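You operate a simulated robot arm through the tools that you are given. There is no shell and no other tool. Be economical: measure what you need, move in short steps, check, and stop when the job is done.

Carry out the task below with a simulated two-armed robot. There is one attempt and no reset: what you move stays moved.

JOB
Bring branch B up to 6 bar and join it to branch C.
Fine: set B's dial, plug the square white coupler into B's free socket and the round white one into C's, then open B's valve; Clamp stays fed, the Cross-feed lamp never lights; the other couplers, valves and dials stay.

The check looks at the end state, three seconds after you hand in, the way a careful person would. Anything else that was tipped, shoved, dropped, spilled or broken makes it a failure.

ROBOT AND FRAMES
Two 7-joint arms with fingered hands on one trunk, on a base that drives. Base frame: it is fixed to the floor where the robot stands at the start and does not move with it; the origin is under the middle of the robot, x ahead of it, y to its left, z up. Units: m, degrees, N and s.
The left shoulder is at the start at [0.071, 0.172, 1.352], the right one opposite. Places, roughly: Branch B gauge [0.7, 0.1, 1.1]; air board [0.5, 0.1, 0.6]; left Branch C socket [0.5, -0.1, 0.8]; left pressure dial [0.7, 0.2, 0.9]; left valve handle [0.7, 0.3, 0.9]; middle pressure dial [0.7, 0, 0.9]; middle valve handle [0.7, 0.1, 0.9]; right Branch B socket [0.5, 0, 0.8]; right pressure dial [0.7, -0.2, 0.9]; right valve handle [0.7, -0.1, 0.9]. Payload 5 kg a hand.
Tool frame (each hand has its own): the origin (TCP) lies between the finger pads and is the grasp point; the fingertips stand 0.043 m ahead of it; z points along the fingers, y is the line along which they close. The gripper opens to 0.144 m. The gripper's body begins 0.05 m behind the TCP. The gripper is a hand of 5 fingers: y runs from the thumb to the fingers, the wrist lies at [-0.021, -0.124, -0.221] in the tool frame, and closing takes about 1.5 s.
Orientation is told as [roll, pitch, yaw] about the base's x, y, z axes, in that order, counted from this pose: with the fingers straight down and the wrist toward the robot, the tool's x, y and z point along [0, 1, 0], [1, 0, 0] and [0, 0, -1] of the base frame.

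CONTROLS
- The arms move only by the tool play_rows. It takes "left_deltas", "right_deltas" or both (then of equal length, played together; a hand with none holds still); each is a list of rows, each a list of 6 numbers: the shift along the tool's x, y, z in m, then the turn, a rotation vector about the tool's x, y, z in degrees. In form: [[tx, ty, tz, rx, ry, rz], ...]. A call has 1 to 12 rows; each row shifts and turns the commanded pose from where the row before left it, along the tool's axes as they then stand. "left_hand" and "right_hand" are, for a hand that has rows, the finger opening in m, from 0 to 0.144, set as the call begins (left out, the last holds). Each row takes 0.2 s and may step no farther than 0.05 m and 8.6 degrees from the row before; otherwise, or with a gripper value out of range, the whole call is refused. A pose out of reach is approached as far as the arm can. The call stops where the force on the tool passes 90 N (or 10 N more than at its start, if that is more) or the arm is blocked; 0.2 s more then pass. Each finger travels about 0.045 m/s and halts on what it meets, pressing with about 32 N; the grip force reading is that of the motor and also rises with nothing between the fingers. The clock runs only during rows and for 0.2 s after the last one: add rows that do not move to give the fingers time. The reply holds the time, the measured pose of the TCP, the force on the tool along the base axes, the opening and the grip force, in the units named above and with some noise, with the torque about the TCP (base axes, N m) and any sound that the robot's microphone picked up.
- Cameras (640 x 400 px; columns grow to the right, rows downward): "scene" is now at [0.136, -0.0022, 1.5728]; the picture's right is [0.01, -1.00, 0.00], its down [-0.67, -0.01, -0.74] and it looks along [0.74, 0.01, -0.67] (base axes); focal length 214 px, centre (320, 200). "left" rides on the left gripper at [-0.086, -0.109, -0.168] in its tool frame; the picture's right is [-0.80, -0.28, 0.53], its down [0.54, -0.73, 0.42] and it looks along [0.27, 0.63, 0.73] (tool axes); focal length 275 px, centre (320, 200). "right" rides on the right gripper at [0.086, -0.108, -0.168] in its tool frame; the picture's right is [-0.80, 0.28, -0.53], its down [-0.54, -0.73, 0.42] and it looks along [-0.27, 0.63, 0.73] (tool axes); focal length 275 px, centre (320, 200). There is no depth. A picture from a camera that has moved, and an enlarged one, comes with that camera's place and axes in the base frame and with its lens.
- capture(camera): a new picture of that camera. The clock stands still meanwhile.
- move_column(by): slides the trunk up (or, below 0, down) by that many m; the arms and the scene camera ride with it, the base frame stays. It gives what a move gives, with no picture.
- base_move(legs): drives the robot by 1 to 6 legs, each [ahead, left, turn to the left] in m, m and degrees, along the robot's own axes; the way and the turn of a leg run together, so that a leg with both is an arc; at most 1.5 m and 180 degrees a leg. The arms and the cameras ride along, it lands a little off, and it stops where it bumps. It gives what a move gives.
- curl_fingers(index, middle, ring, little, thumb_bend, thumb_turn, hand): sets how far each is bent, from 0 (flat) to 1 (curled in); at 0.3 the hand is open as for a grip, at 0.7 the pads meet at the TCP. One left out holds its place. A second passes; each finger stops where it meets its share of the squeeze, and holds until it gets a number again. A gripper value or a shape takes the hand back. It gives what a move gives, with no picture; readings hold the bend of each and the force on index, middle, ring, little, thumb and palm. thumb_turn goes from beside the hand (0) to across from the fingers (1), as for a grip.
- hand_shape(shape, hand): the hand has 5 fingers and takes this shape, open, in about a second: jaw (thumb against the fingers, like two jaws); tri (thumb and two fingers); tip (a fingertip pinch); poke (one finger out to press); point (the index stretched); flat (the hand flat); cup (the hand cupped); fist (a fist). The gripper value then closes the fingers along that shape, each until it touches; the sizes above hold for jaw. It gives what a move gives, with no picture.
- head_to(pan, tilt): turns the head with the scene camera to pan (to the left, within 86 degrees either way) and tilt (down, from -29 to 69), counted from straight ahead of the robot. It gives what a move gives.
- enlarge(camera, box): a new picture of the part [left, top, right, bottom] of that camera's present view, enlarged. The clock stands still meanwhile.
- close_job(): hands the job in; it is judged then, once.

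Work in short steps. Places have to be worked out from the pictures, the camera data and where the tool is seen: move nearer, look again, correct. Check each grasp and each placing, and mend what went wrong. You have 120 turns and 100 pictures in all, those below and enlarged ones among them. Open the grippers and draw the arms clear of the work before you hand the job in, unless the task says otherwise; then end with one line.

The tools are called as name(argument=value, ...) on one line, values as JSON. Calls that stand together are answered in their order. play_rows: Moves the arms, as the interface text tells. Its arguments: {"type":"object","properties":{"left_deltas":{"type":"array","items":{"type":"array","items":{"type":"number"}}},"left_hand":{"type":"number"},"right_deltas":{"type":"array","items":{"type":"array","items":{"type":"number"}}},"right_hand":{"type":"number"}},"required":[]} The other tools are called the same way: move_column (by) slides the trunk up or down; hand_shape (shape, hand) gives the hand a shape; curl_fingers (index, middle, ring, little, thumb_bend, thumb_turn, hand) moves the fingers one by one; base_move (legs) drives the base; head_to (pan, tilt) turns the head that bears the scene camera; capture (camera) takes a picture; enlarge (camera, box) takes an enlarged picture of a part of a camera's view; close_job () hands the job in.

At the start:

```text
time_s: 0.0
left_ee_pos: [0.7707, 0.3139, 1.1799]
left_ee_rot: [0.0, 0.1, 0.1]
left_wrist_force: [0.5, 0.1, -0.2]
left_torque: [-0.01, -0.03, 0.06]
left_opening: 0.1437
left_finger_force: 0.0
left_shape: jaw
left_bend: [0.3, 0.3, 0.3, 0.3, 0.3, 0.98]
left_finger forces: [0.0, 0.1, 0.1, 0.0, 0.0, 0.1]
right_ee_pos: [0.7835, -0.2847, 1.2192]
right_ee_rot: [0.1, 0.0, -0.1]
right_wrist_force: [0.3, 0.2, 0.3]
right_torque: [0.0, 0.01, -0.03]
right_opening: 0.1437
right_finger_force: 0.1
right_shape: jaw
right_bend: [0.3, 0.3, 0.3, 0.3, 0.3, 0.98]
right_finger forces: [0.0, 0.1, 0.1, 0.0, 0.0, 0.1]
trunk travel left (down, up): [-0.45, 0.49]
robot x, y, heading: [0.0059, 0.0008, -0.0]
head pan, tilt: [0.4, 41.9]
```

scene: 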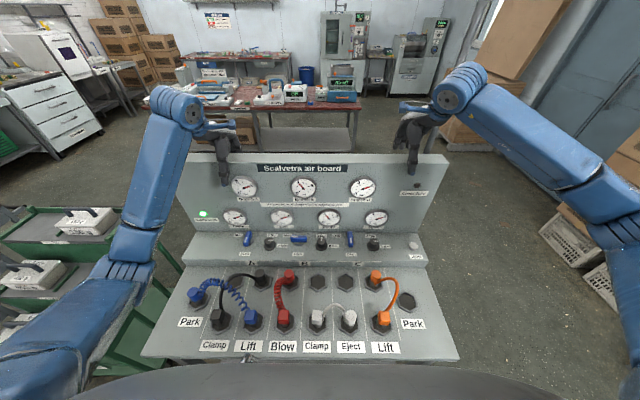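
right: 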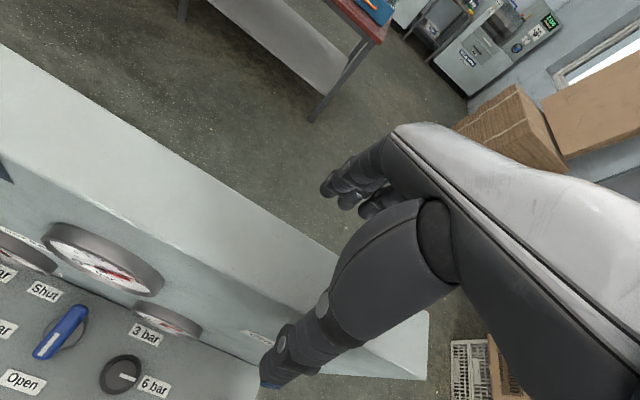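
left: 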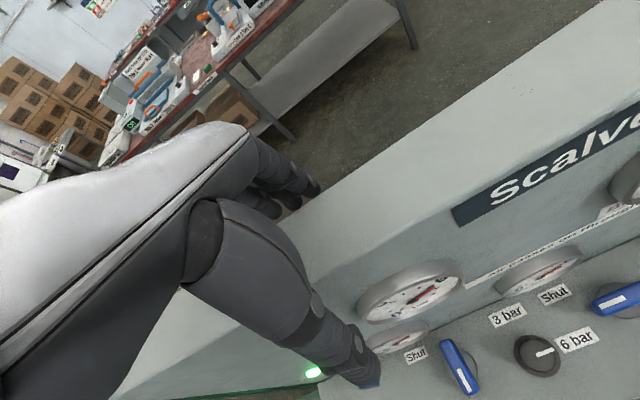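

I start by reading the board closely: the gauges and dials, then the sockets and couplers.

enlarge(camera="scene", box=[180, 150, 450, 270])

enlarge(camera="scene", box=[150, 250, 450, 370])

```text
2.37 times, centred on (315, 210) of scene
camera zoom: at [0.136, -0.0022, 1.5728], right [0.01, -1.0, 0.0], down [-0.67, -0.01, -0.74], along [0.74, 0.01, -0.67], focal length 508 px, centre (332, 176)
```

zoom: 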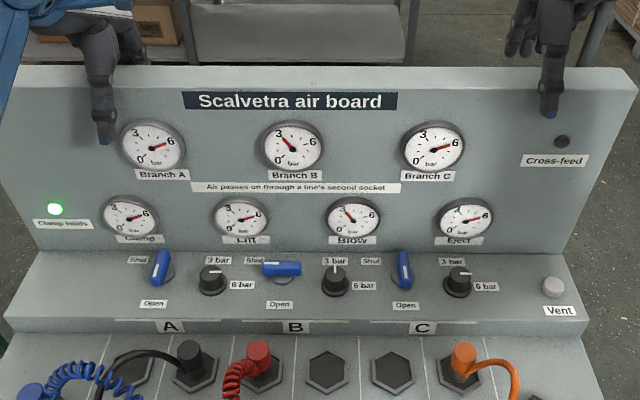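

```text
2.13 times, centred on (300, 310) of scene
camera zoom: at [0.136, -0.0022, 1.5728], right [0.01, -1.0, 0.0], down [-0.67, -0.01, -0.74], along [0.74, 0.01, -0.67], focal length 458 px, centre (363, -35)
```

zoom: 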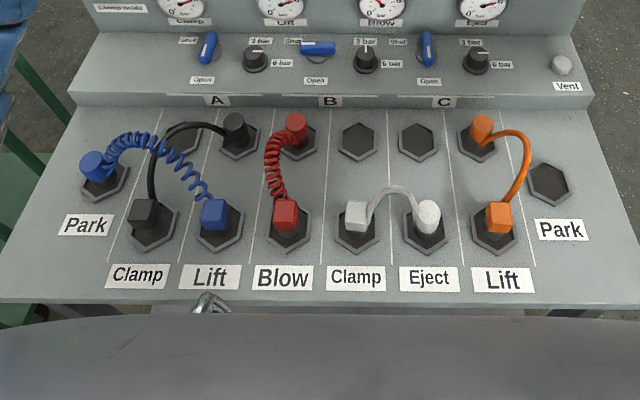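

Enlarging further to read the dial, valve marks and coupler details.

enlarge(camera="scene", box=[230, 225, 390, 265])

enlarge(camera="scene", box=[260, 255, 420, 355])

```text
4.00 times, centred on (310, 245) of scene
camera zoom: at [0.136, -0.0022, 1.5728], right [0.01, -1.0, 0.0], down [-0.67, -0.01, -0.74], along [0.74, 0.01, -0.67], focal length 858 px, centre (360, 20)
```

zoom: 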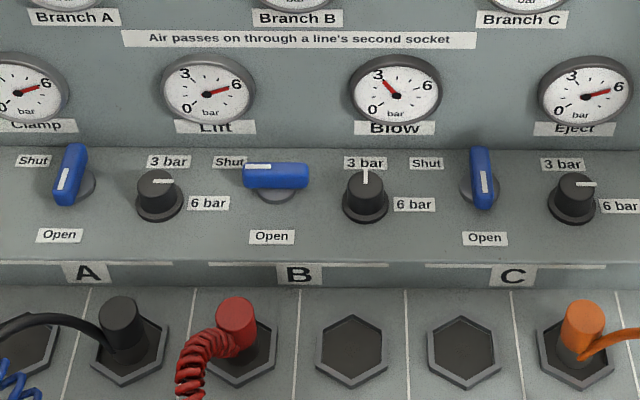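

```text
4.00 times, centred on (340, 305) of scene
camera zoom: at [0.136, -0.0022, 1.5728], right [0.01, -1.0, 0.0], down [-0.67, -0.01, -0.74], along [0.74, 0.01, -0.67], focal length 858 px, centre (240, -220)
```

zoom: 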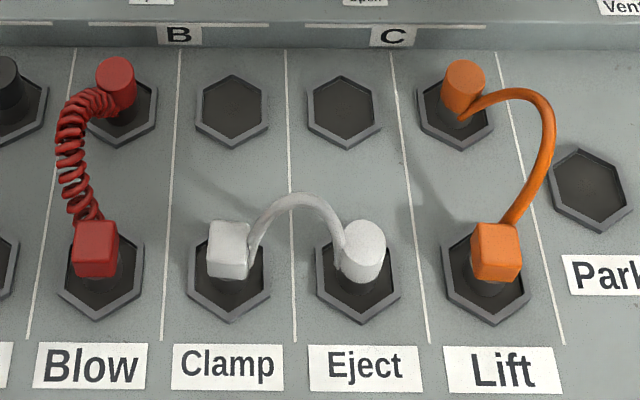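

The B valve points to Shut and its dial to 3 bar. The hands seem to straddle the top of the panel, so I raise both straight up and then draw them back.

play_rows(left_deltas=[[0, 0, -0.04, 0, 0, 0], [0, 0, -0.04, 0, 0, 0], [0, 0, -0.04, 0, 0, 0], [0, -0.04, 0, 0, 0, 0], [0, -0.04, 0, 0, 0, 0], [0, -0.04, 0, 0, 0, 0], [0, -0.04, 0, 0, 0, 0], [0, -0.04, 0, 0, 0, 0]], right_deltas=[[0, 0, -0.04, 0, 0, 0], [0, 0, -0.04, 0, 0, 0], [0, 0, -0.04, 0, 0, 0], [0, -0.04, 0, 0, 0, 0], [0, -0.04, 0, 0, 0, 0], [0, -0.04, 0, 0, 0, 0], [0, -0.04, 0, 0, 0, 0], [0, -0.04, 0, 0, 0, 0]])

capture(camera="left")

capture(camera="right")

capture(camera="scene")

```text
time_s: 1.8
left_ee_pos: [0.5654, 0.3132, 1.3025]
left_ee_rot: [0.0, -0.1, -0.1]
left_wrist_force: [-1.3, -0.1, -0.2]
left_torque: [0.03, -0.08, 0.01]
left_opening: 0.1444
left_finger_force: 0.0
left_shape: jaw
left_bend: [0.3, 0.3, 0.3, 0.3, 0.3, 0.98]
left_finger forces: [0.0, 0.1, 0.0, 0.0, 0.0, 0.0]
right_ee_pos: [0.5786, -0.2846, 1.3425]
right_ee_rot: [0.0, -0.3, 0.0]
right_wrist_force: [-0.6, 0.0, 0.6]
right_torque: [0.02, -0.09, -0.02]
right_opening: 0.1439
right_finger_force: 0.1
right_shape: jaw
right_bend: [0.3, 0.3, 0.3, 0.3, 0.3, 0.98]
right_finger forces: [0.0, 0.1, 0.1, 0.0, 0.0, 0.0]
trunk travel left (down, up): [-0.45, 0.49]
robot x, y, heading: [-0.0014, 0.002, -0.2]
head pan, tilt: [0.4, 41.9]
```

```text
92 pictures are left
camera left: at [0.4583, 0.2269, 1.4687], right [-0.28, -0.8, -0.53], down [-0.73, 0.54, -0.42], along [0.63, 0.27, -0.73], focal length 275 px, centre (320, 200)
```

left: 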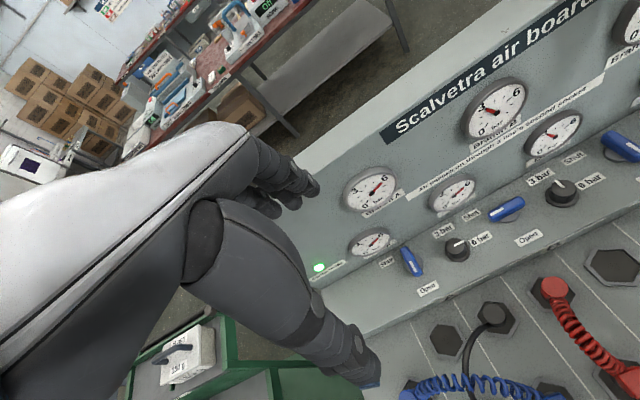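

```text
91 pictures are left
camera right: at [0.4699, -0.1988, 1.5103], right [0.28, -0.8, 0.53], down [-0.72, -0.54, -0.43], along [0.63, -0.27, -0.73], focal length 275 px, centre (320, 200)
```

right: 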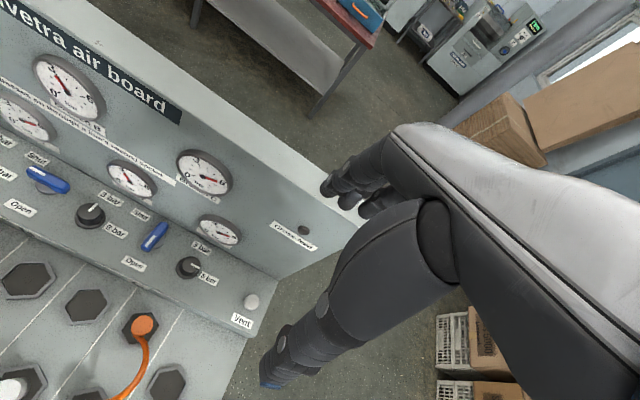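

```text
90 pictures are left
camera scene: at [0.1316, -0.0024, 1.5732], right [0.01, -1.0, 0.0], down [-0.67, 0.0, -0.75], along [0.75, 0.01, -0.67], focal length 214 px, centre (320, 200)
```

scene: 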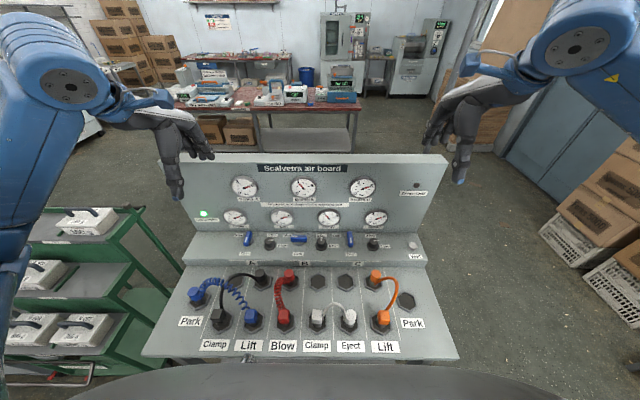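

Triangulating from both wrist cameras puts the B dial near (0.662, 0.00, 0.865) and the B valve lever near (0.68, 0.09, 0.88). The sockets are B (0.532, 0.010, 0.80) and C (0.532, -0.09, 0.80). I bring the left hand over the dial, partly closed.

play_rows(left_deltas=[[-0.039, 0.012, 0.0, 0, 0, 0], [-0.039, 0.012, 0.0, 0, 0, 0], [-0.039, 0.012, 0.0, 0, 0, 0], [-0.039, 0.012, 0.0, 0, 0, 0], [-0.039, 0.012, 0.04, 0, 0, 0], [-0.039, 0.012, 0.04, 0, 0, 0], [-0.039, 0.012, 0.04, 0, 0, 0], [-0.039, 0.012, 0.04, 0, 0, 0], [0, 0, 0.04, 0, 0, 0], [0, 0, 0.04, 0, 0, 0], [0, 0, 0.02, 0, 0, 0], [0, 0, 0, 0, 0, 0]], left_hand=0.08)

capture(camera="left")

enlarge(camera="scene", box=[220, 120, 420, 270])

capture(camera="right")

```text
refused: row 5 steps farther than a row can; nothing moved
```

```text
89 pictures are left
camera left: at [0.4583, 0.2269, 1.4687], right [-0.28, -0.8, -0.53], down [-0.73, 0.54, -0.42], along [0.63, 0.27, -0.73], focal length 275 px, centre (320, 200)
```

left: 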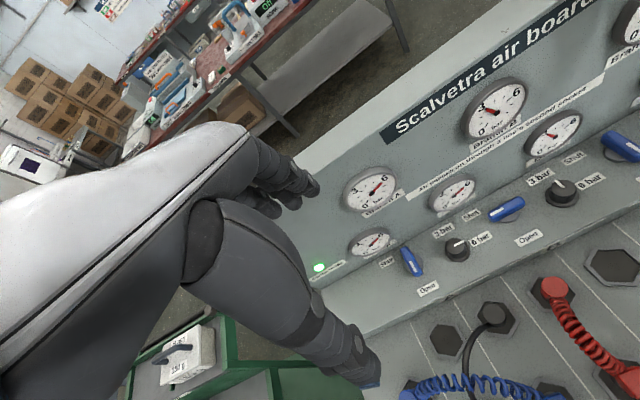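

```text
2.67 times, centred on (320, 195) of scene
camera zoom: at [0.1316, -0.0024, 1.5732], right [0.01, -1.0, 0.0], down [-0.67, 0.0, -0.75], along [0.75, 0.01, -0.67], focal length 572 px, centre (320, 213)
```

zoom: 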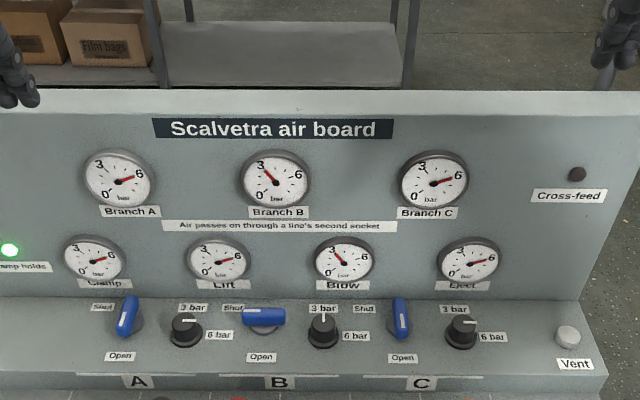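

```text
87 pictures are left
camera right: at [0.4699, -0.1988, 1.5103], right [0.28, -0.8, 0.53], down [-0.72, -0.54, -0.43], along [0.63, -0.27, -0.73], focal length 275 px, centre (320, 200)
```

right: 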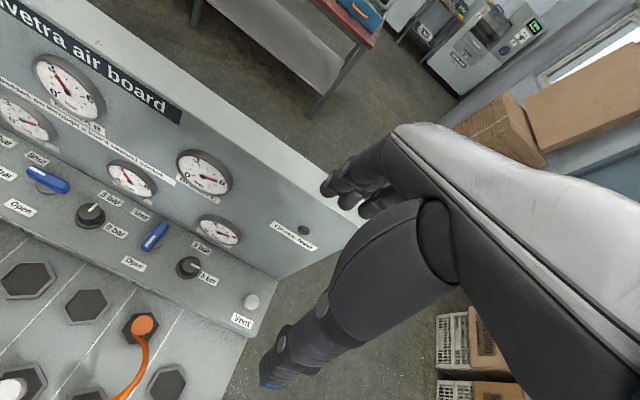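

That step was too long for one row, so I redo it with shorter ones. I stay a bit higher over the dial.

play_rows(left_deltas=[[-0.039, 0.012, 0.025, 0, 0, 0], [-0.039, 0.012, 0.025, 0, 0, 0], [-0.039, 0.012, 0.025, 0, 0, 0], [-0.039, 0.012, 0.025, 0, 0, 0], [-0.039, 0.012, 0.025, 0, 0, 0], [-0.039, 0.012, 0.025, 0, 0, 0], [-0.039, 0.012, 0.025, 0, 0, 0], [-0.039, 0.012, 0.025, 0, 0, 0], [0, 0, 0.04, 0, 0, 0], [0, 0, 0.03, 0, 0, 0], [0, 0, 0, 0, 0, 0]], left_hand=0.08)

capture(camera="left")

enlarge(camera="scene", box=[220, 120, 420, 270])

capture(camera="right")

```text
time_s: 3.8
left_ee_pos: [0.6492, -0.0066, 1.073]
left_ee_rot: [-0.2, 0.3, -1.4]
left_wrist_force: [-51.0, -10.7, -0.8]
left_torque: [0.25, -1.17, 0.71]
left_opening: 0.0743
left_finger_force: 0.1
left_shape: jaw
left_bend: [0.74, 0.49, 0.54, 0.41, 0.68, 1.0]
left_finger forces: [0.0, 17.9, 34.3, 0.0, 0.0, 0.1]
right_ee_pos: [0.574, -0.2845, 1.3421]
right_ee_rot: [0.0, -0.2, -0.1]
right_wrist_force: [-0.5, 1.2, -0.1]
right_torque: [-0.06, 0.0, -0.01]
right_opening: 0.144
right_finger_force: 0.0
right_shape: jaw
right_bend: [0.3, 0.3, 0.3, 0.3, 0.3, 0.98]
right_finger forces: [0.0, 0.1, 0.1, 0.0, 0.0, 0.0]
trunk travel left (down, up): [-0.45, 0.49]
robot x, y, heading: [-0.002, -0.0019, 0.1]
head pan, tilt: [0.4, 41.9]
stopped in row 9 (left hand): the force on the tool passed its limit at 101 N (the readings are from after the stop); the commanded pose is now the measured one
```

```text
86 pictures are left
camera left: at [0.5404, -0.0911, 1.2406], right [-0.3, -0.79, -0.53], down [-0.72, 0.56, -0.42], along [0.63, 0.25, -0.74], focal length 275 px, centre (320, 200)
```

left: 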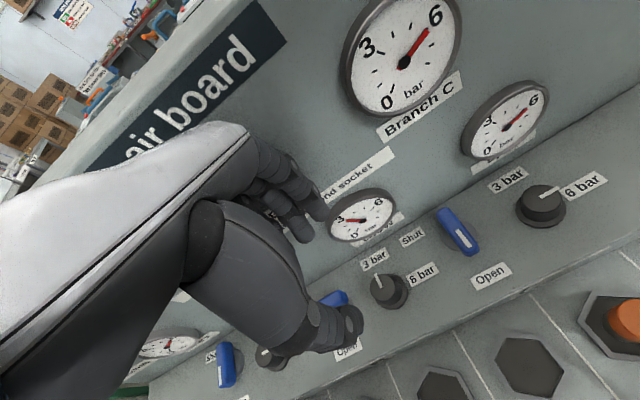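

```text
2.67 times, centred on (320, 195) of scene
camera zoom: at [0.1252, -0.0024, 1.5728], right [0.01, -1.0, 0.0], down [-0.66, 0.0, -0.75], along [0.75, 0.0, -0.66], focal length 572 px, centre (320, 213)
```

zoom: 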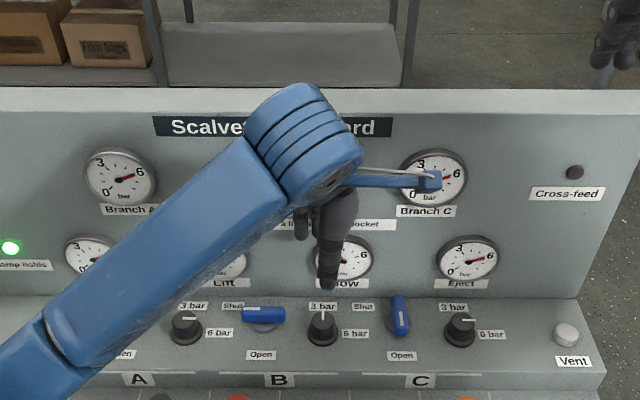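

```text
84 pictures are left
camera right: at [0.4646, -0.1991, 1.5103], right [0.28, -0.8, 0.54], down [-0.72, -0.54, -0.43], along [0.63, -0.27, -0.73], focal length 275 px, centre (320, 200)
```

right: 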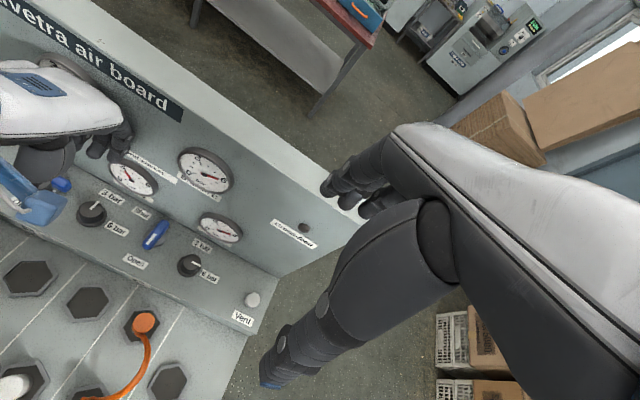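

The fingers caught the Blow gauge, which stands at about x=0.735. I back off and bring the hand in leaning, with a fingertip pinch from the robot's side instead.

play_rows(left_deltas=[[0, -0.03, 0, 0, 0, 0], [0, -0.03, -0.02, 0, 0, 0], [0, -0.04, -0.02, 0, 0, 0], [0, 0, 0, 0, 0, 7.5], [0, 0, 0, 0, 0, 7.5], [0, 0, 0, 0, 0, 7.5], [0, 0, 0, 0, 0, 7.5], [0, 0, 0, 0, 0, 7.5], [0, 0, 0, 0, 0, 7.5]])

hand_shape(shape="tip", hand="left")

play_rows(left_deltas=[[0, 0, 0, 0, 7, 0], [0, 0, 0, 0, 7, 0], [0, 0, 0, 0, 7, 0], [0, 0, 0, 0, 7, 0], [0, 0, 0, 0, 7, 0]])

capture(camera="left")

capture(camera="scene")

```text
time_s: 5.8
left_ee_pos: [0.5601, -0.0025, 1.112]
left_ee_rot: [-0.3, 0.0, -45.7]
left_wrist_force: [-0.7, 0.0, -0.2]
left_torque: [-0.01, -0.01, 0.03]
left_opening: 0.0802
left_finger_force: 0.1
left_shape: jaw
left_bend: [0.74, 0.43, 0.4, 0.4, 0.68, 1.0]
left_finger forces: [0.0, 0.0, 0.0, 0.0, 0.0, 0.0]
right_ee_pos: [0.5817, -0.286, 1.3394]
right_ee_rot: [0.0, 0.0, 0.0]
right_wrist_force: [-0.2, -0.2, 0.7]
right_torque: [-0.01, 0.0, -0.01]
right_opening: 0.1439
right_finger_force: 0.0
right_shape: jaw
right_bend: [0.3, 0.3, 0.3, 0.3, 0.3, 0.98]
right_finger forces: [0.0, 0.0, 0.0, 0.0, 0.0, 0.0]
trunk travel left (down, up): [-0.45, 0.49]
robot x, y, heading: [-0.001, 0.0012, 0.2]
head pan, tilt: [0.4, 41.9]
```

```text
time_s: 6.7
left_ee_pos: [0.5599, -0.0032, 1.1113]
left_ee_rot: [-0.3, 0.2, -45.7]
left_wrist_force: [-0.7, 0.4, 0.1]
left_torque: [0.01, 0.01, 0.01]
left_opening: 0.1438
left_finger_force: 0.1
left_shape: tip
left_bend: [0.3, 0.98, 0.99, 0.99, 0.3, 0.98]
left_finger forces: [0.0, 0.0, 0.0, 0.0, 0.0, 0.0]
right_ee_pos: [0.5817, -0.2864, 1.3395]
right_ee_rot: [-0.1, 0.2, 0.0]
right_wrist_force: [-0.7, 0.8, -0.4]
right_torque: [0.01, 0.01, 0.02]
right_opening: 0.144
right_finger_force: 0.1
right_shape: jaw
right_bend: [0.3, 0.3, 0.3, 0.3, 0.3, 0.98]
right_finger forces: [0.0, 0.0, 0.1, 0.0, 0.0, 0.1]
trunk travel left (down, up): [-0.45, 0.49]
robot x, y, heading: [0.0, -0.0019, -0.1]
head pan, tilt: [0.4, 41.9]
```

```text
time_s: 7.9
left_ee_pos: [0.5593, -0.0041, 1.1111]
left_ee_rot: [34.8, 0.0, -45.7]
left_wrist_force: [-0.2, 0.1, -0.3]
left_torque: [0.0, -0.02, 0.01]
left_opening: 0.144
left_finger_force: 0.1
left_shape: tip
left_bend: [0.3, 0.98, 0.99, 0.99, 0.3, 0.98]
left_finger forces: [0.1, 0.0, 0.0, 0.1, 0.1, 0.1]
right_ee_pos: [0.5825, -0.2866, 1.3402]
right_ee_rot: [0.0, 0.1, -0.1]
right_wrist_force: [0.0, -1.1, -0.3]
right_torque: [0.02, 0.03, -0.01]
right_opening: 0.1442
right_finger_force: 0.1
right_shape: jaw
right_bend: [0.3, 0.3, 0.3, 0.3, 0.3, 0.98]
right_finger forces: [0.0, 0.1, 0.1, 0.1, 0.1, 0.0]
trunk travel left (down, up): [-0.45, 0.49]
robot x, y, heading: [-0.0016, 0.0019, -0.1]
head pan, tilt: [0.4, 41.9]
```

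```text
83 pictures are left
camera left: at [0.3653, -0.0422, 1.1997], right [-0.45, -0.04, -0.89], down [-0.02, 1.0, -0.04], along [0.89, 0.0, -0.45], focal length 275 px, centre (320, 200)
```

left: 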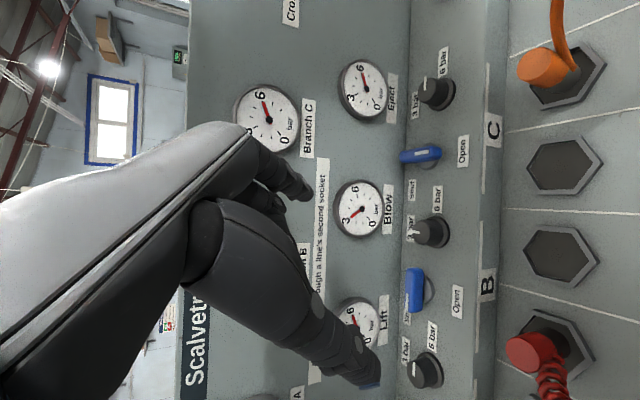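

```text
82 pictures are left
camera scene: at [0.1339, -0.0034, 1.5728], right [0.01, -1.0, 0.0], down [-0.67, 0.0, -0.74], along [0.74, 0.01, -0.67], focal length 214 px, centre (320, 200)
```

scene: 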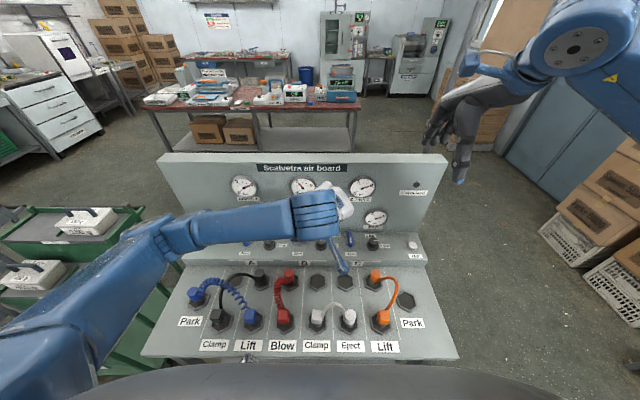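

The dial is confirmed at about (0.656, -0.001). I move to about 8 cm short of it along the finger axis, with the pinch opening reduced.

play_rows(left_deltas=[[-0.0216, 0.0166, 0.0319, 0, 0, 0], [-0.0216, 0.0166, 0.0319, 0, 0, 0], [-0.0216, 0.0166, 0.0319, 0, 0, 0], [-0.0216, 0.0166, 0.0319, 0, 0, 0], [0, 0, 0, 0, 0, 0], [0, 0, 0, 0, 0, 0]], left_hand=0.085)

capture(camera="left")

enlarge(camera="right", box=[0, 100, 240, 250])

enlarge(camera="scene", box=[240, 180, 400, 280])

```text
time_s: 9.3
left_ee_pos: [0.6078, -0.0508, 0.9546]
left_ee_rot: [34.8, 0.3, -45.7]
left_wrist_force: [0.0, 0.7, 1.0]
left_torque: [-0.03, -0.06, -0.03]
left_opening: 0.0855
left_finger_force: 0.1
left_shape: tip
left_bend: [0.3, 0.98, 0.99, 0.99, 0.66, 1.0]
left_finger forces: [0.1, 0.1, 0.0, 0.0, 0.0, 0.0]
right_ee_pos: [0.5801, -0.2862, 1.3397]
right_ee_rot: [0.0, 0.1, -0.1]
right_wrist_force: [-0.9, -1.3, 0.0]
right_torque: [0.03, 0.0, -0.02]
right_opening: 0.1439
right_finger_force: 0.0
right_shape: jaw
right_bend: [0.3, 0.3, 0.3, 0.3, 0.3, 0.98]
right_finger forces: [0.0, 0.1, 0.0, 0.0, 0.0, 0.0]
trunk travel left (down, up): [-0.45, 0.49]
robot x, y, heading: [-0.0038, -0.0012, 0.1]
head pan, tilt: [0.4, 41.9]
```

```text
81 pictures are left
camera left: at [0.4135, -0.0891, 1.0439], right [-0.45, -0.04, -0.89], down [-0.02, 1.0, -0.04], along [0.89, 0.0, -0.45], focal length 275 px, centre (320, 200)
```

left: 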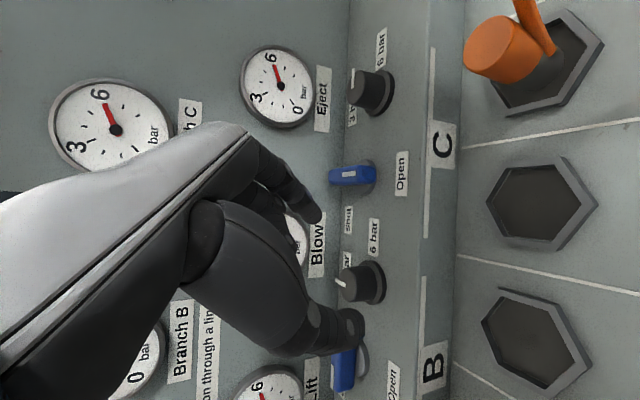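

```text
2.67 times, centred on (120, 175) of right
camera zoom: at [0.4728, -0.1994, 1.5084], right [0.28, -0.8, 0.53], down [-0.73, -0.54, -0.42], along [0.63, -0.27, -0.73], focal length 734 px, centre (853, 267)
```

zoom: 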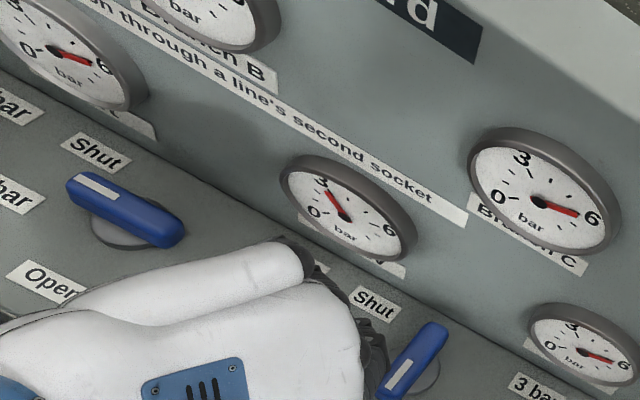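

```text
4.00 times, centred on (320, 230) of scene
camera zoom: at [0.1339, -0.0024, 1.5728], right [0.01, -1.0, 0.0], down [-0.67, 0.0, -0.74], along [0.74, 0.0, -0.67], focal length 858 px, centre (320, 80)
```

zoom: 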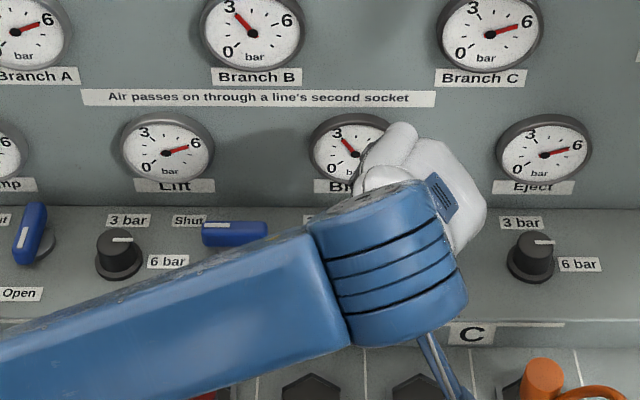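

The midpoint of the thumb and index tips projects where I expected. I advance 6 cm along the fingers and check.

play_rows(left_deltas=[[0, 0, 0.02, 0, 0, 0], [0, 0, 0.02, 0, 0, 0], [0, 0, 0.02, 0, 0, 0], [0, 0, 0, 0, 0, 0]])

capture(camera="left")

```text
time_s: 10.3
left_ee_pos: [0.6305, -0.0256, 0.9069]
left_ee_rot: [34.7, 0.1, -45.8]
left_wrist_force: [-0.1, 0.5, -0.2]
left_torque: [-0.02, 0.02, 0.01]
left_opening: 0.0854
left_finger_force: 0.0
left_shape: tip
left_bend: [0.3, 0.98, 0.99, 0.99, 0.66, 1.0]
left_finger forces: [0.0, 0.1, 0.1, 0.1, 0.0, 0.0]
right_ee_pos: [0.5809, -0.2855, 1.34]
right_ee_rot: [-0.1, 0.1, -0.1]
right_wrist_force: [0.4, -1.1, -0.1]
right_torque: [0.01, 0.02, -0.01]
right_opening: 0.1438
right_finger_force: 0.1
right_shape: jaw
right_bend: [0.3, 0.3, 0.3, 0.3, 0.3, 0.98]
right_finger forces: [0.0, 0.0, 0.1, 0.0, 0.0, 0.1]
trunk travel left (down, up): [-0.45, 0.49]
robot x, y, heading: [-0.0002, 0.0004, -0.5]
head pan, tilt: [0.4, 41.9]
```

```text
78 pictures are left
camera left: at [0.4371, -0.0632, 0.9949], right [-0.45, -0.04, -0.89], down [-0.02, 1.0, -0.04], along [0.89, 0.0, -0.45], focal length 275 px, centre (320, 200)
```

left: 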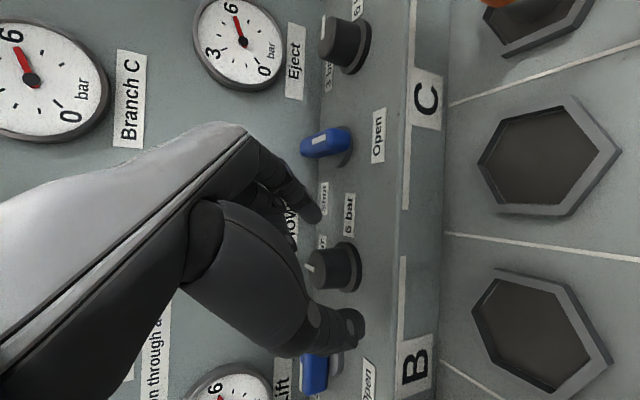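

The dial sits neatly between the tips. I advance 2 cm more and close the pinch.

play_rows(left_deltas=[[0, 0, 0.01, 0, 0, 0], [0, 0, 0.008, 0, 0, 0], [0, 0, 0, 0, 0, 0]])

play_rows(left_deltas=[[0, 0, 0, 0, 0, 0], [0, 0, 0, 0, 0, 0], [0, 0, 0, 0, 0, 0], [0, 0, 0, 0, 0, 0], [0, 0, 0, 0, 0, 0], [0, 0, 0, 0, 0, 0], [0, 0, 0, 0, 0, 0], [0, 0, 0, 0, 0, 0]], left_hand=0.02)

capture(camera="left")

```text
time_s: 11.1
left_ee_pos: [0.6392, -0.018, 0.8926]
left_ee_rot: [34.7, 0.2, -45.7]
left_wrist_force: [-0.7, -0.4, 0.6]
left_torque: [-0.03, 0.01, 0.0]
left_opening: 0.0853
left_finger_force: 0.0
left_shape: tip
left_bend: [0.3, 0.98, 0.99, 0.99, 0.66, 1.0]
left_finger forces: [0.0, 0.0, 0.0, 0.0, 0.0, 0.0]
right_ee_pos: [0.5795, -0.2864, 1.3407]
right_ee_rot: [-0.1, 0.3, -0.1]
right_wrist_force: [-0.2, -0.3, 0.1]
right_torque: [0.04, -0.03, -0.02]
right_opening: 0.1438
right_finger_force: 0.1
right_shape: jaw
right_bend: [0.3, 0.3, 0.3, 0.3, 0.3, 0.98]
right_finger forces: [0.1, 0.0, 0.0, 0.0, 0.0, 0.0]
trunk travel left (down, up): [-0.45, 0.49]
robot x, y, heading: [-0.0013, -0.0042, -0.1]
head pan, tilt: [0.4, 41.9]
```

```text
time_s: 12.9
left_ee_pos: [0.6401, -0.0176, 0.893]
left_ee_rot: [34.8, 0.1, -45.8]
left_wrist_force: [0.9, -6.4, 2.3]
left_torque: [-0.23, -0.17, -0.21]
left_opening: 0.0245
left_finger_force: 32.2
left_shape: tip
left_bend: [0.72, 1.0, 1.0, 1.0, 0.74, 1.0]
left_finger forces: [32.3, 0.1, 0.0, 0.0, 25.9, 0.0]
right_ee_pos: [0.5812, -0.2866, 1.3388]
right_ee_rot: [0.0, 0.1, -0.1]
right_wrist_force: [-0.1, 0.5, 0.9]
right_torque: [-0.01, -0.04, 0.01]
right_opening: 0.144
right_finger_force: 0.0
right_shape: jaw
right_bend: [0.3, 0.3, 0.3, 0.3, 0.3, 0.98]
right_finger forces: [0.1, 0.1, 0.0, 0.0, 0.0, 0.0]
trunk travel left (down, up): [-0.45, 0.49]
robot x, y, heading: [-0.0028, -0.0021, 0.1]
head pan, tilt: [0.4, 41.9]
```

```text
77 pictures are left
camera left: at [0.4445, -0.0564, 0.982], right [-0.45, -0.04, -0.89], down [-0.01, 1.0, -0.04], along [0.89, 0.0, -0.45], focal length 275 px, centre (320, 200)
```

left: 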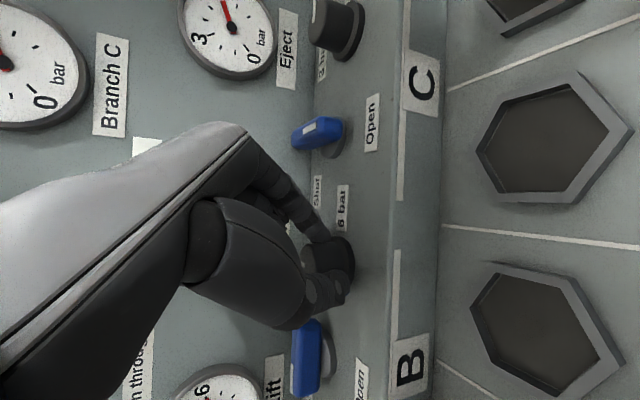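

The dial is held, with 32 N on the index finger. I turn it clockwise 40° about its axis and check that the thumb clears the valve lever.

play_rows(left_deltas=[[0.0001, -0.0032, 0, -4.59, 0, 6.56], [0.0001, -0.0032, 0, -4.59, 0, 6.56], [0.0001, -0.0032, 0, -4.59, 0, 6.56], [0.0001, -0.0032, 0, -4.59, 0, 6.56], [0.0001, -0.0032, 0, -4.59, 0, 6.56]])

capture(camera="left")

enlarge(camera="scene", box=[240, 160, 400, 260])

```text
time_s: 14.1
left_ee_pos: [0.6318, -0.003, 0.8936]
left_ee_rot: [34.7, 0.0, -85.8]
left_wrist_force: [0.5, 6.8, 1.1]
left_torque: [0.21, 0.02, 0.22]
left_opening: 0.0245
left_finger_force: 32.3
left_shape: tip
left_bend: [0.72, 1.0, 1.0, 1.0, 0.74, 1.0]
left_finger forces: [25.4, 0.1, 0.0, 0.0, 34.2, 0.0]
right_ee_pos: [0.5811, -0.2836, 1.3397]
right_ee_rot: [0.0, 0.1, -0.1]
right_wrist_force: [-0.3, -0.9, 0.0]
right_torque: [0.0, -0.01, -0.03]
right_opening: 0.144
right_finger_force: 0.1
right_shape: jaw
right_bend: [0.3, 0.3, 0.3, 0.3, 0.3, 0.98]
right_finger forces: [0.1, 0.0, 0.0, 0.1, 0.0, 0.0]
trunk travel left (down, up): [-0.45, 0.49]
robot x, y, heading: [-0.0022, -0.0016, -0.3]
head pan, tilt: [0.4, 41.9]
```

```text
76 pictures are left
camera left: at [0.459, 0.0939, 0.9819], right [-0.37, 0.26, -0.89], down [0.63, 0.77, -0.04], along [0.68, -0.58, -0.45], focal length 275 px, centre (320, 200)
```

left: 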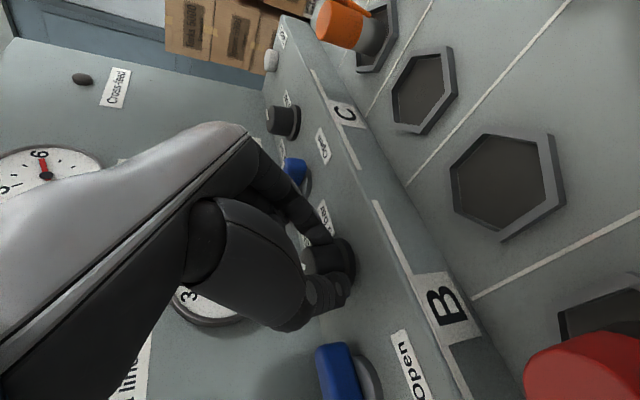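

```text
4.00 times, centred on (320, 210) of scene
camera zoom: at [0.134, -0.0012, 1.5727], right [0.01, -1.0, 0.0], down [-0.67, 0.0, -0.74], along [0.74, 0.0, -0.67], focal length 858 px, centre (320, 160)
```

zoom: 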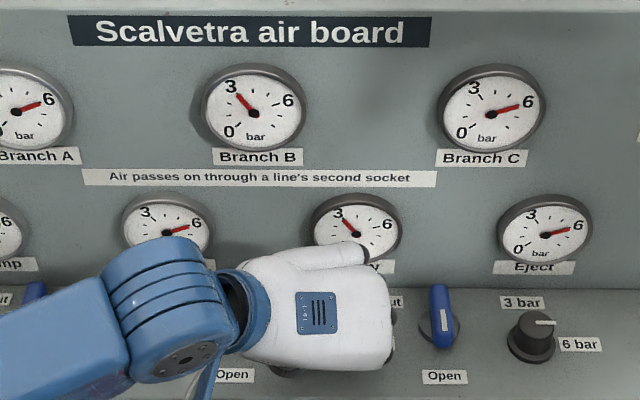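

The turn is smooth and the lever is clear. I continue 32°.

play_rows(left_deltas=[[0.0001, -0.0032, 0, -4.59, 0, 6.56], [0.0001, -0.0032, 0, -4.59, 0, 6.56], [0.0001, -0.0032, 0, -4.59, 0, 6.56], [0.0001, -0.0032, 0, -4.59, 0, 6.56]])

capture(camera="left")

enlarge(camera="scene", box=[240, 160, 400, 260])

```text
time_s: 15.1
left_ee_pos: [0.6356, 0.0111, 0.8938]
left_ee_rot: [34.8, -0.3, -117.7]
left_wrist_force: [1.3, 14.3, 2.6]
left_torque: [0.48, -0.15, 0.37]
left_opening: 0.0246
left_finger_force: 32.6
left_shape: tip
left_bend: [0.72, 1.0, 1.0, 1.0, 0.74, 1.0]
left_finger forces: [24.1, 0.1, 0.0, 0.1, 39.4, 0.0]
right_ee_pos: [0.5811, -0.2833, 1.3403]
right_ee_rot: [-0.2, 0.1, -0.1]
right_wrist_force: [-1.4, 1.0, 0.3]
right_torque: [0.03, 0.04, -0.02]
right_opening: 0.1438
right_finger_force: 0.1
right_shape: jaw
right_bend: [0.3, 0.3, 0.3, 0.3, 0.3, 0.98]
right_finger forces: [0.2, 0.1, 0.0, 0.0, 0.0, 0.0]
trunk travel left (down, up): [-0.45, 0.49]
robot x, y, heading: [-0.0013, -0.0024, -0.0]
head pan, tilt: [0.4, 41.9]
```

```text
74 pictures are left
camera left: at [0.5386, 0.1844, 0.9814], right [-0.18, 0.41, -0.89], down [0.95, 0.32, -0.04], along [0.27, -0.85, -0.45], focal length 275 px, centre (320, 200)
```

left: 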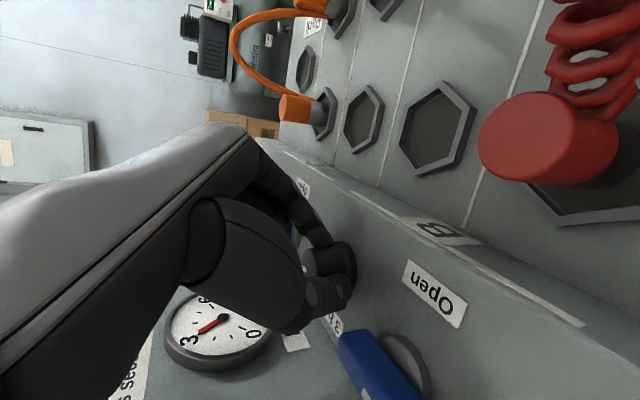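

```text
4.00 times, centred on (320, 210) of scene
camera zoom: at [0.134, -0.0005, 1.5728], right [0.01, -1.0, 0.0], down [-0.67, -0.01, -0.74], along [0.74, 0.0, -0.67], focal length 858 px, centre (320, 160)
```

zoom: 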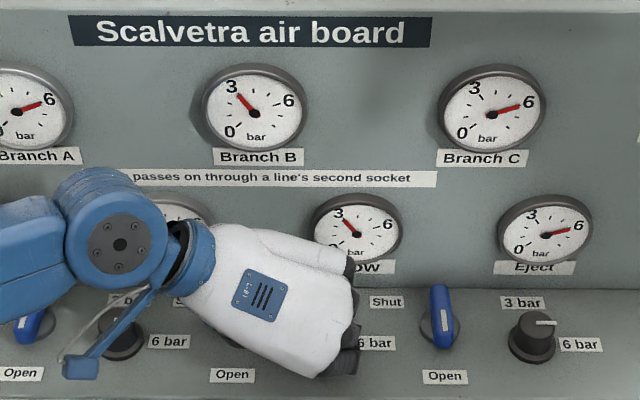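

Force is a little higher but steady, and the thumb has passed nearest the lever. I turn the last 18°.

play_rows(left_deltas=[[0.0001, -0.0024, 0, -3.44, 0, 4.92], [0.0001, -0.0024, 0, -3.44, 0, 4.92], [0.0001, -0.0024, 0, -3.44, 0, 4.92], [0, 0, 0, 0, 0, 0]])

play_rows(left_deltas=[[0, 0, 0, 0, 0, 0], [0, 0, 0, 0, 0, 0], [0, 0, 0, 0, 0, 0], [0, 0, 0, 0, 0, 0], [0, 0, -0.01, 0, 0, 0], [0, 0, -0.02, 0, 0, 0], [0, 0, -0.03, 0, 0, 0], [0, 0, -0.03, 0, 0, 0]], left_hand=0.075)

capture(camera="left")

enlarge(camera="right", box=[0, 130, 160, 230])

```text
time_s: 16.1
left_ee_pos: [0.638, 0.0169, 0.8941]
left_ee_rot: [34.8, -0.3, -135.7]
left_wrist_force: [6.1, 17.8, 3.2]
left_torque: [0.64, -0.39, 0.57]
left_opening: 0.0249
left_finger_force: 31.7
left_shape: tip
left_bend: [0.72, 1.0, 1.0, 1.0, 0.74, 1.0]
left_finger forces: [22.3, 0.1, 0.0, 0.0, 42.6, 0.1]
right_ee_pos: [0.5809, -0.2837, 1.3408]
right_ee_rot: [-0.1, 0.1, -0.1]
right_wrist_force: [0.2, 0.1, 1.0]
right_torque: [0.02, -0.05, 0.0]
right_opening: 0.1437
right_finger_force: 0.1
right_shape: jaw
right_bend: [0.3, 0.3, 0.3, 0.3, 0.3, 0.98]
right_finger forces: [0.1, 0.0, 0.0, 0.0, 0.0, 0.0]
trunk travel left (down, up): [-0.45, 0.49]
robot x, y, heading: [-0.0019, 0.0003, -0.1]
head pan, tilt: [0.4, 41.9]
```

```text
time_s: 17.9
left_ee_pos: [0.6016, 0.0505, 0.9691]
left_ee_rot: [35.0, -0.3, -135.7]
left_wrist_force: [-0.6, 0.4, 0.0]
left_torque: [0.02, -0.01, 0.02]
left_opening: 0.0747
left_finger_force: 0.0
left_shape: tip
left_bend: [0.73, 0.98, 0.99, 0.99, 0.69, 1.0]
left_finger forces: [0.0, 0.0, 0.0, 0.0, 0.0, 0.0]
right_ee_pos: [0.5807, -0.2858, 1.3401]
right_ee_rot: [0.1, 0.0, -0.1]
right_wrist_force: [0.4, -0.5, 0.2]
right_torque: [0.01, 0.01, -0.01]
right_opening: 0.1439
right_finger_force: 0.0
right_shape: jaw
right_bend: [0.3, 0.3, 0.3, 0.3, 0.3, 0.98]
right_finger forces: [0.1, 0.0, 0.0, 0.0, 0.0, 0.1]
trunk travel left (down, up): [-0.45, 0.49]
robot x, y, heading: [-0.0003, 0.0017, -0.0]
head pan, tilt: [0.4, 41.9]
```

```text
72 pictures are left
camera left: at [0.565, 0.2455, 1.0566], right [-0.04, 0.44, -0.89], down [1.0, 0.01, -0.04], along [-0.01, -0.9, -0.44], focal length 275 px, centre (320, 200)
```

left: 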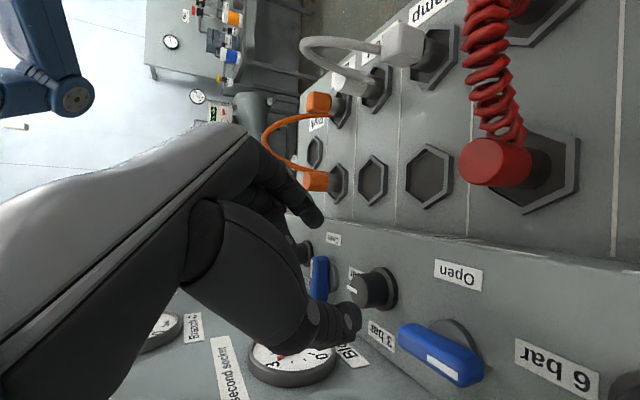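

```text
4.00 times, centred on (80, 180) of right
camera zoom: at [0.472, -0.1991, 1.5087], right [0.28, -0.8, 0.53], down [-0.73, -0.54, -0.42], along [0.63, -0.27, -0.73], focal length 1101 px, centre (1280, 280)
```

zoom: 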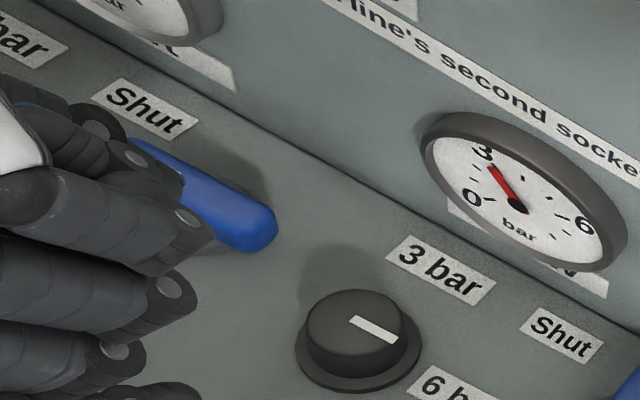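

The dial mark now appears to point at 6 bar. I retract the left arm up and to the left, untwisting it.

play_rows(left_deltas=[[0, 0, -0.04, 0, 0, 0], [0, 0, -0.04, 0, 0, 0], [0, 0, -0.04, 0, -7, 0], [0, 0, -0.03, 0, -7, 0], [0, 0, -0.03, 0, -7, 0], [0, 0, -0.03, 0, -7, 0], [0, 0, -0.03, 0, -7, 0]])

play_rows(left_deltas=[[0, 0, 0, 0, 0, -8.5], [0, 0, 0, 0, 0, -8.5], [0, 0, 0, 0, 0, -8.5], [0, 0, 0, 0, 0, -8.5], [0, 0, 0, 0, 0, -8.5], [0, 0, 0, 0, 0, -8.5], [0, 0, 0, 0, 0, -8.5], [0, 0, 0, 0, 0, -8.5], [0, 0, 0, 0, 0, -8.5], [0, 0, 0, 0, 0, -8.5]], left_hand=0.08)

play_rows(left_deltas=[[0.033, -0.034, 0, 0, 0, 0], [0.033, -0.034, 0, 0, 0, 0], [0.033, -0.034, 0, 0, 0, 0], [0.033, -0.034, 0, 0, 0, 0], [0.033, -0.034, 0, 0, 0, 0]])

enlarge(camera="scene", box=[220, 170, 420, 270])

capture(camera="scene")

```text
time_s: 19.5
left_ee_pos: [0.5296, 0.1245, 1.179]
left_ee_rot: [-0.5, -0.2, -135.7]
left_wrist_force: [-0.4, 0.2, -1.0]
left_torque: [-0.01, 0.0, -0.01]
left_opening: 0.0746
left_finger_force: 0.1
left_shape: tip
left_bend: [0.73, 0.98, 0.99, 0.99, 0.69, 1.0]
left_finger forces: [0.0, 0.1, 0.0, 0.0, 0.0, 0.1]
right_ee_pos: [0.5808, -0.2863, 1.3391]
right_ee_rot: [0.1, 0.1, -0.1]
right_wrist_force: [0.0, -0.7, 0.5]
right_torque: [0.07, 0.03, -0.01]
right_opening: 0.1442
right_finger_force: 0.1
right_shape: jaw
right_bend: [0.3, 0.3, 0.3, 0.3, 0.3, 0.98]
right_finger forces: [0.1, 0.0, 0.0, 0.0, 0.0, 0.0]
trunk travel left (down, up): [-0.45, 0.49]
robot x, y, heading: [-0.0035, 0.0056, -0.0]
head pan, tilt: [0.4, 41.9]
```

```text
time_s: 21.7
left_ee_pos: [0.5304, 0.1253, 1.1809]
left_ee_rot: [-0.3, 0.1, -50.7]
left_wrist_force: [0.0, 0.8, -0.2]
left_torque: [0.01, 0.01, -0.01]
left_opening: 0.0795
left_finger_force: 0.2
left_shape: tip
left_bend: [0.73, 0.98, 0.99, 0.99, 0.68, 1.0]
left_finger forces: [0.1, 0.0, 0.0, 0.0, 0.1, 0.1]
right_ee_pos: [0.5809, -0.2857, 1.3397]
right_ee_rot: [-0.1, 0.1, 0.0]
right_wrist_force: [-0.2, -1.0, 0.1]
right_torque: [0.02, -0.01, 0.0]
right_opening: 0.1437
right_finger_force: 0.1
right_shape: jaw
right_bend: [0.3, 0.3, 0.3, 0.3, 0.3, 0.98]
right_finger forces: [0.0, 0.1, 0.1, 0.0, 0.0, 0.1]
trunk travel left (down, up): [-0.45, 0.49]
robot x, y, heading: [-0.0028, 0.0019, -0.1]
head pan, tilt: [0.4, 41.9]
```

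```text
time_s: 22.9
left_ee_pos: [0.5501, 0.3648, 1.1798]
left_ee_rot: [-0.3, 0.0, -50.8]
left_wrist_force: [0.0, 0.7, 0.3]
left_torque: [-0.01, 0.01, -0.02]
left_opening: 0.0797
left_finger_force: 0.1
left_shape: tip
left_bend: [0.73, 0.98, 0.99, 0.99, 0.68, 1.0]
left_finger forces: [0.0, 0.1, 0.1, 0.0, 0.0, 0.0]
right_ee_pos: [0.5791, -0.2849, 1.3413]
right_ee_rot: [-0.1, 0.0, -0.2]
right_wrist_force: [-0.1, 0.7, -0.5]
right_torque: [0.01, -0.06, -0.03]
right_opening: 0.1442
right_finger_force: 0.1
right_shape: jaw
right_bend: [0.3, 0.3, 0.3, 0.3, 0.3, 0.98]
right_finger forces: [0.0, 0.0, 0.0, 0.1, 0.0, 0.0]
trunk travel left (down, up): [-0.45, 0.49]
robot x, y, heading: [-0.004, -0.0033, -0.2]
head pan, tilt: [0.4, 41.9]
```

```text
3.20 times, centred on (320, 220) of scene
camera zoom: at [0.1325, -0.001, 1.5729], right [0.01, -1.0, 0.0], down [-0.67, 0.0, -0.74], along [0.74, 0.0, -0.67], focal length 686 px, centre (320, 136)
```

zoom: 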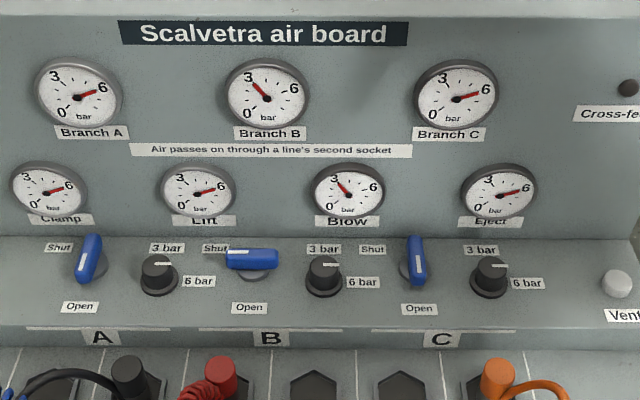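

```text
69 pictures are left
camera scene: at [0.1325, -0.001, 1.5729], right [0.01, -1.0, 0.0], down [-0.67, 0.0, -0.74], along [0.74, 0.0, -0.67], focal length 214 px, centre (320, 200)
```

scene: 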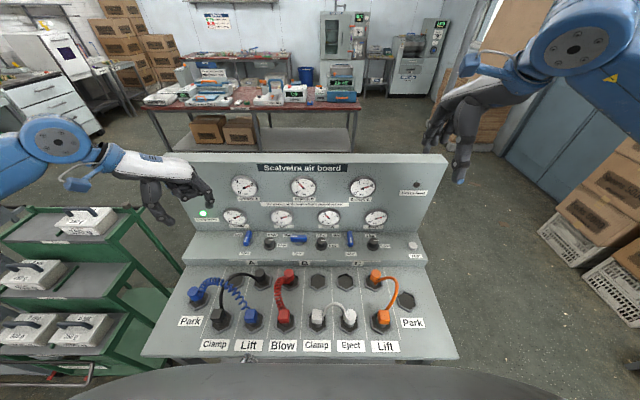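

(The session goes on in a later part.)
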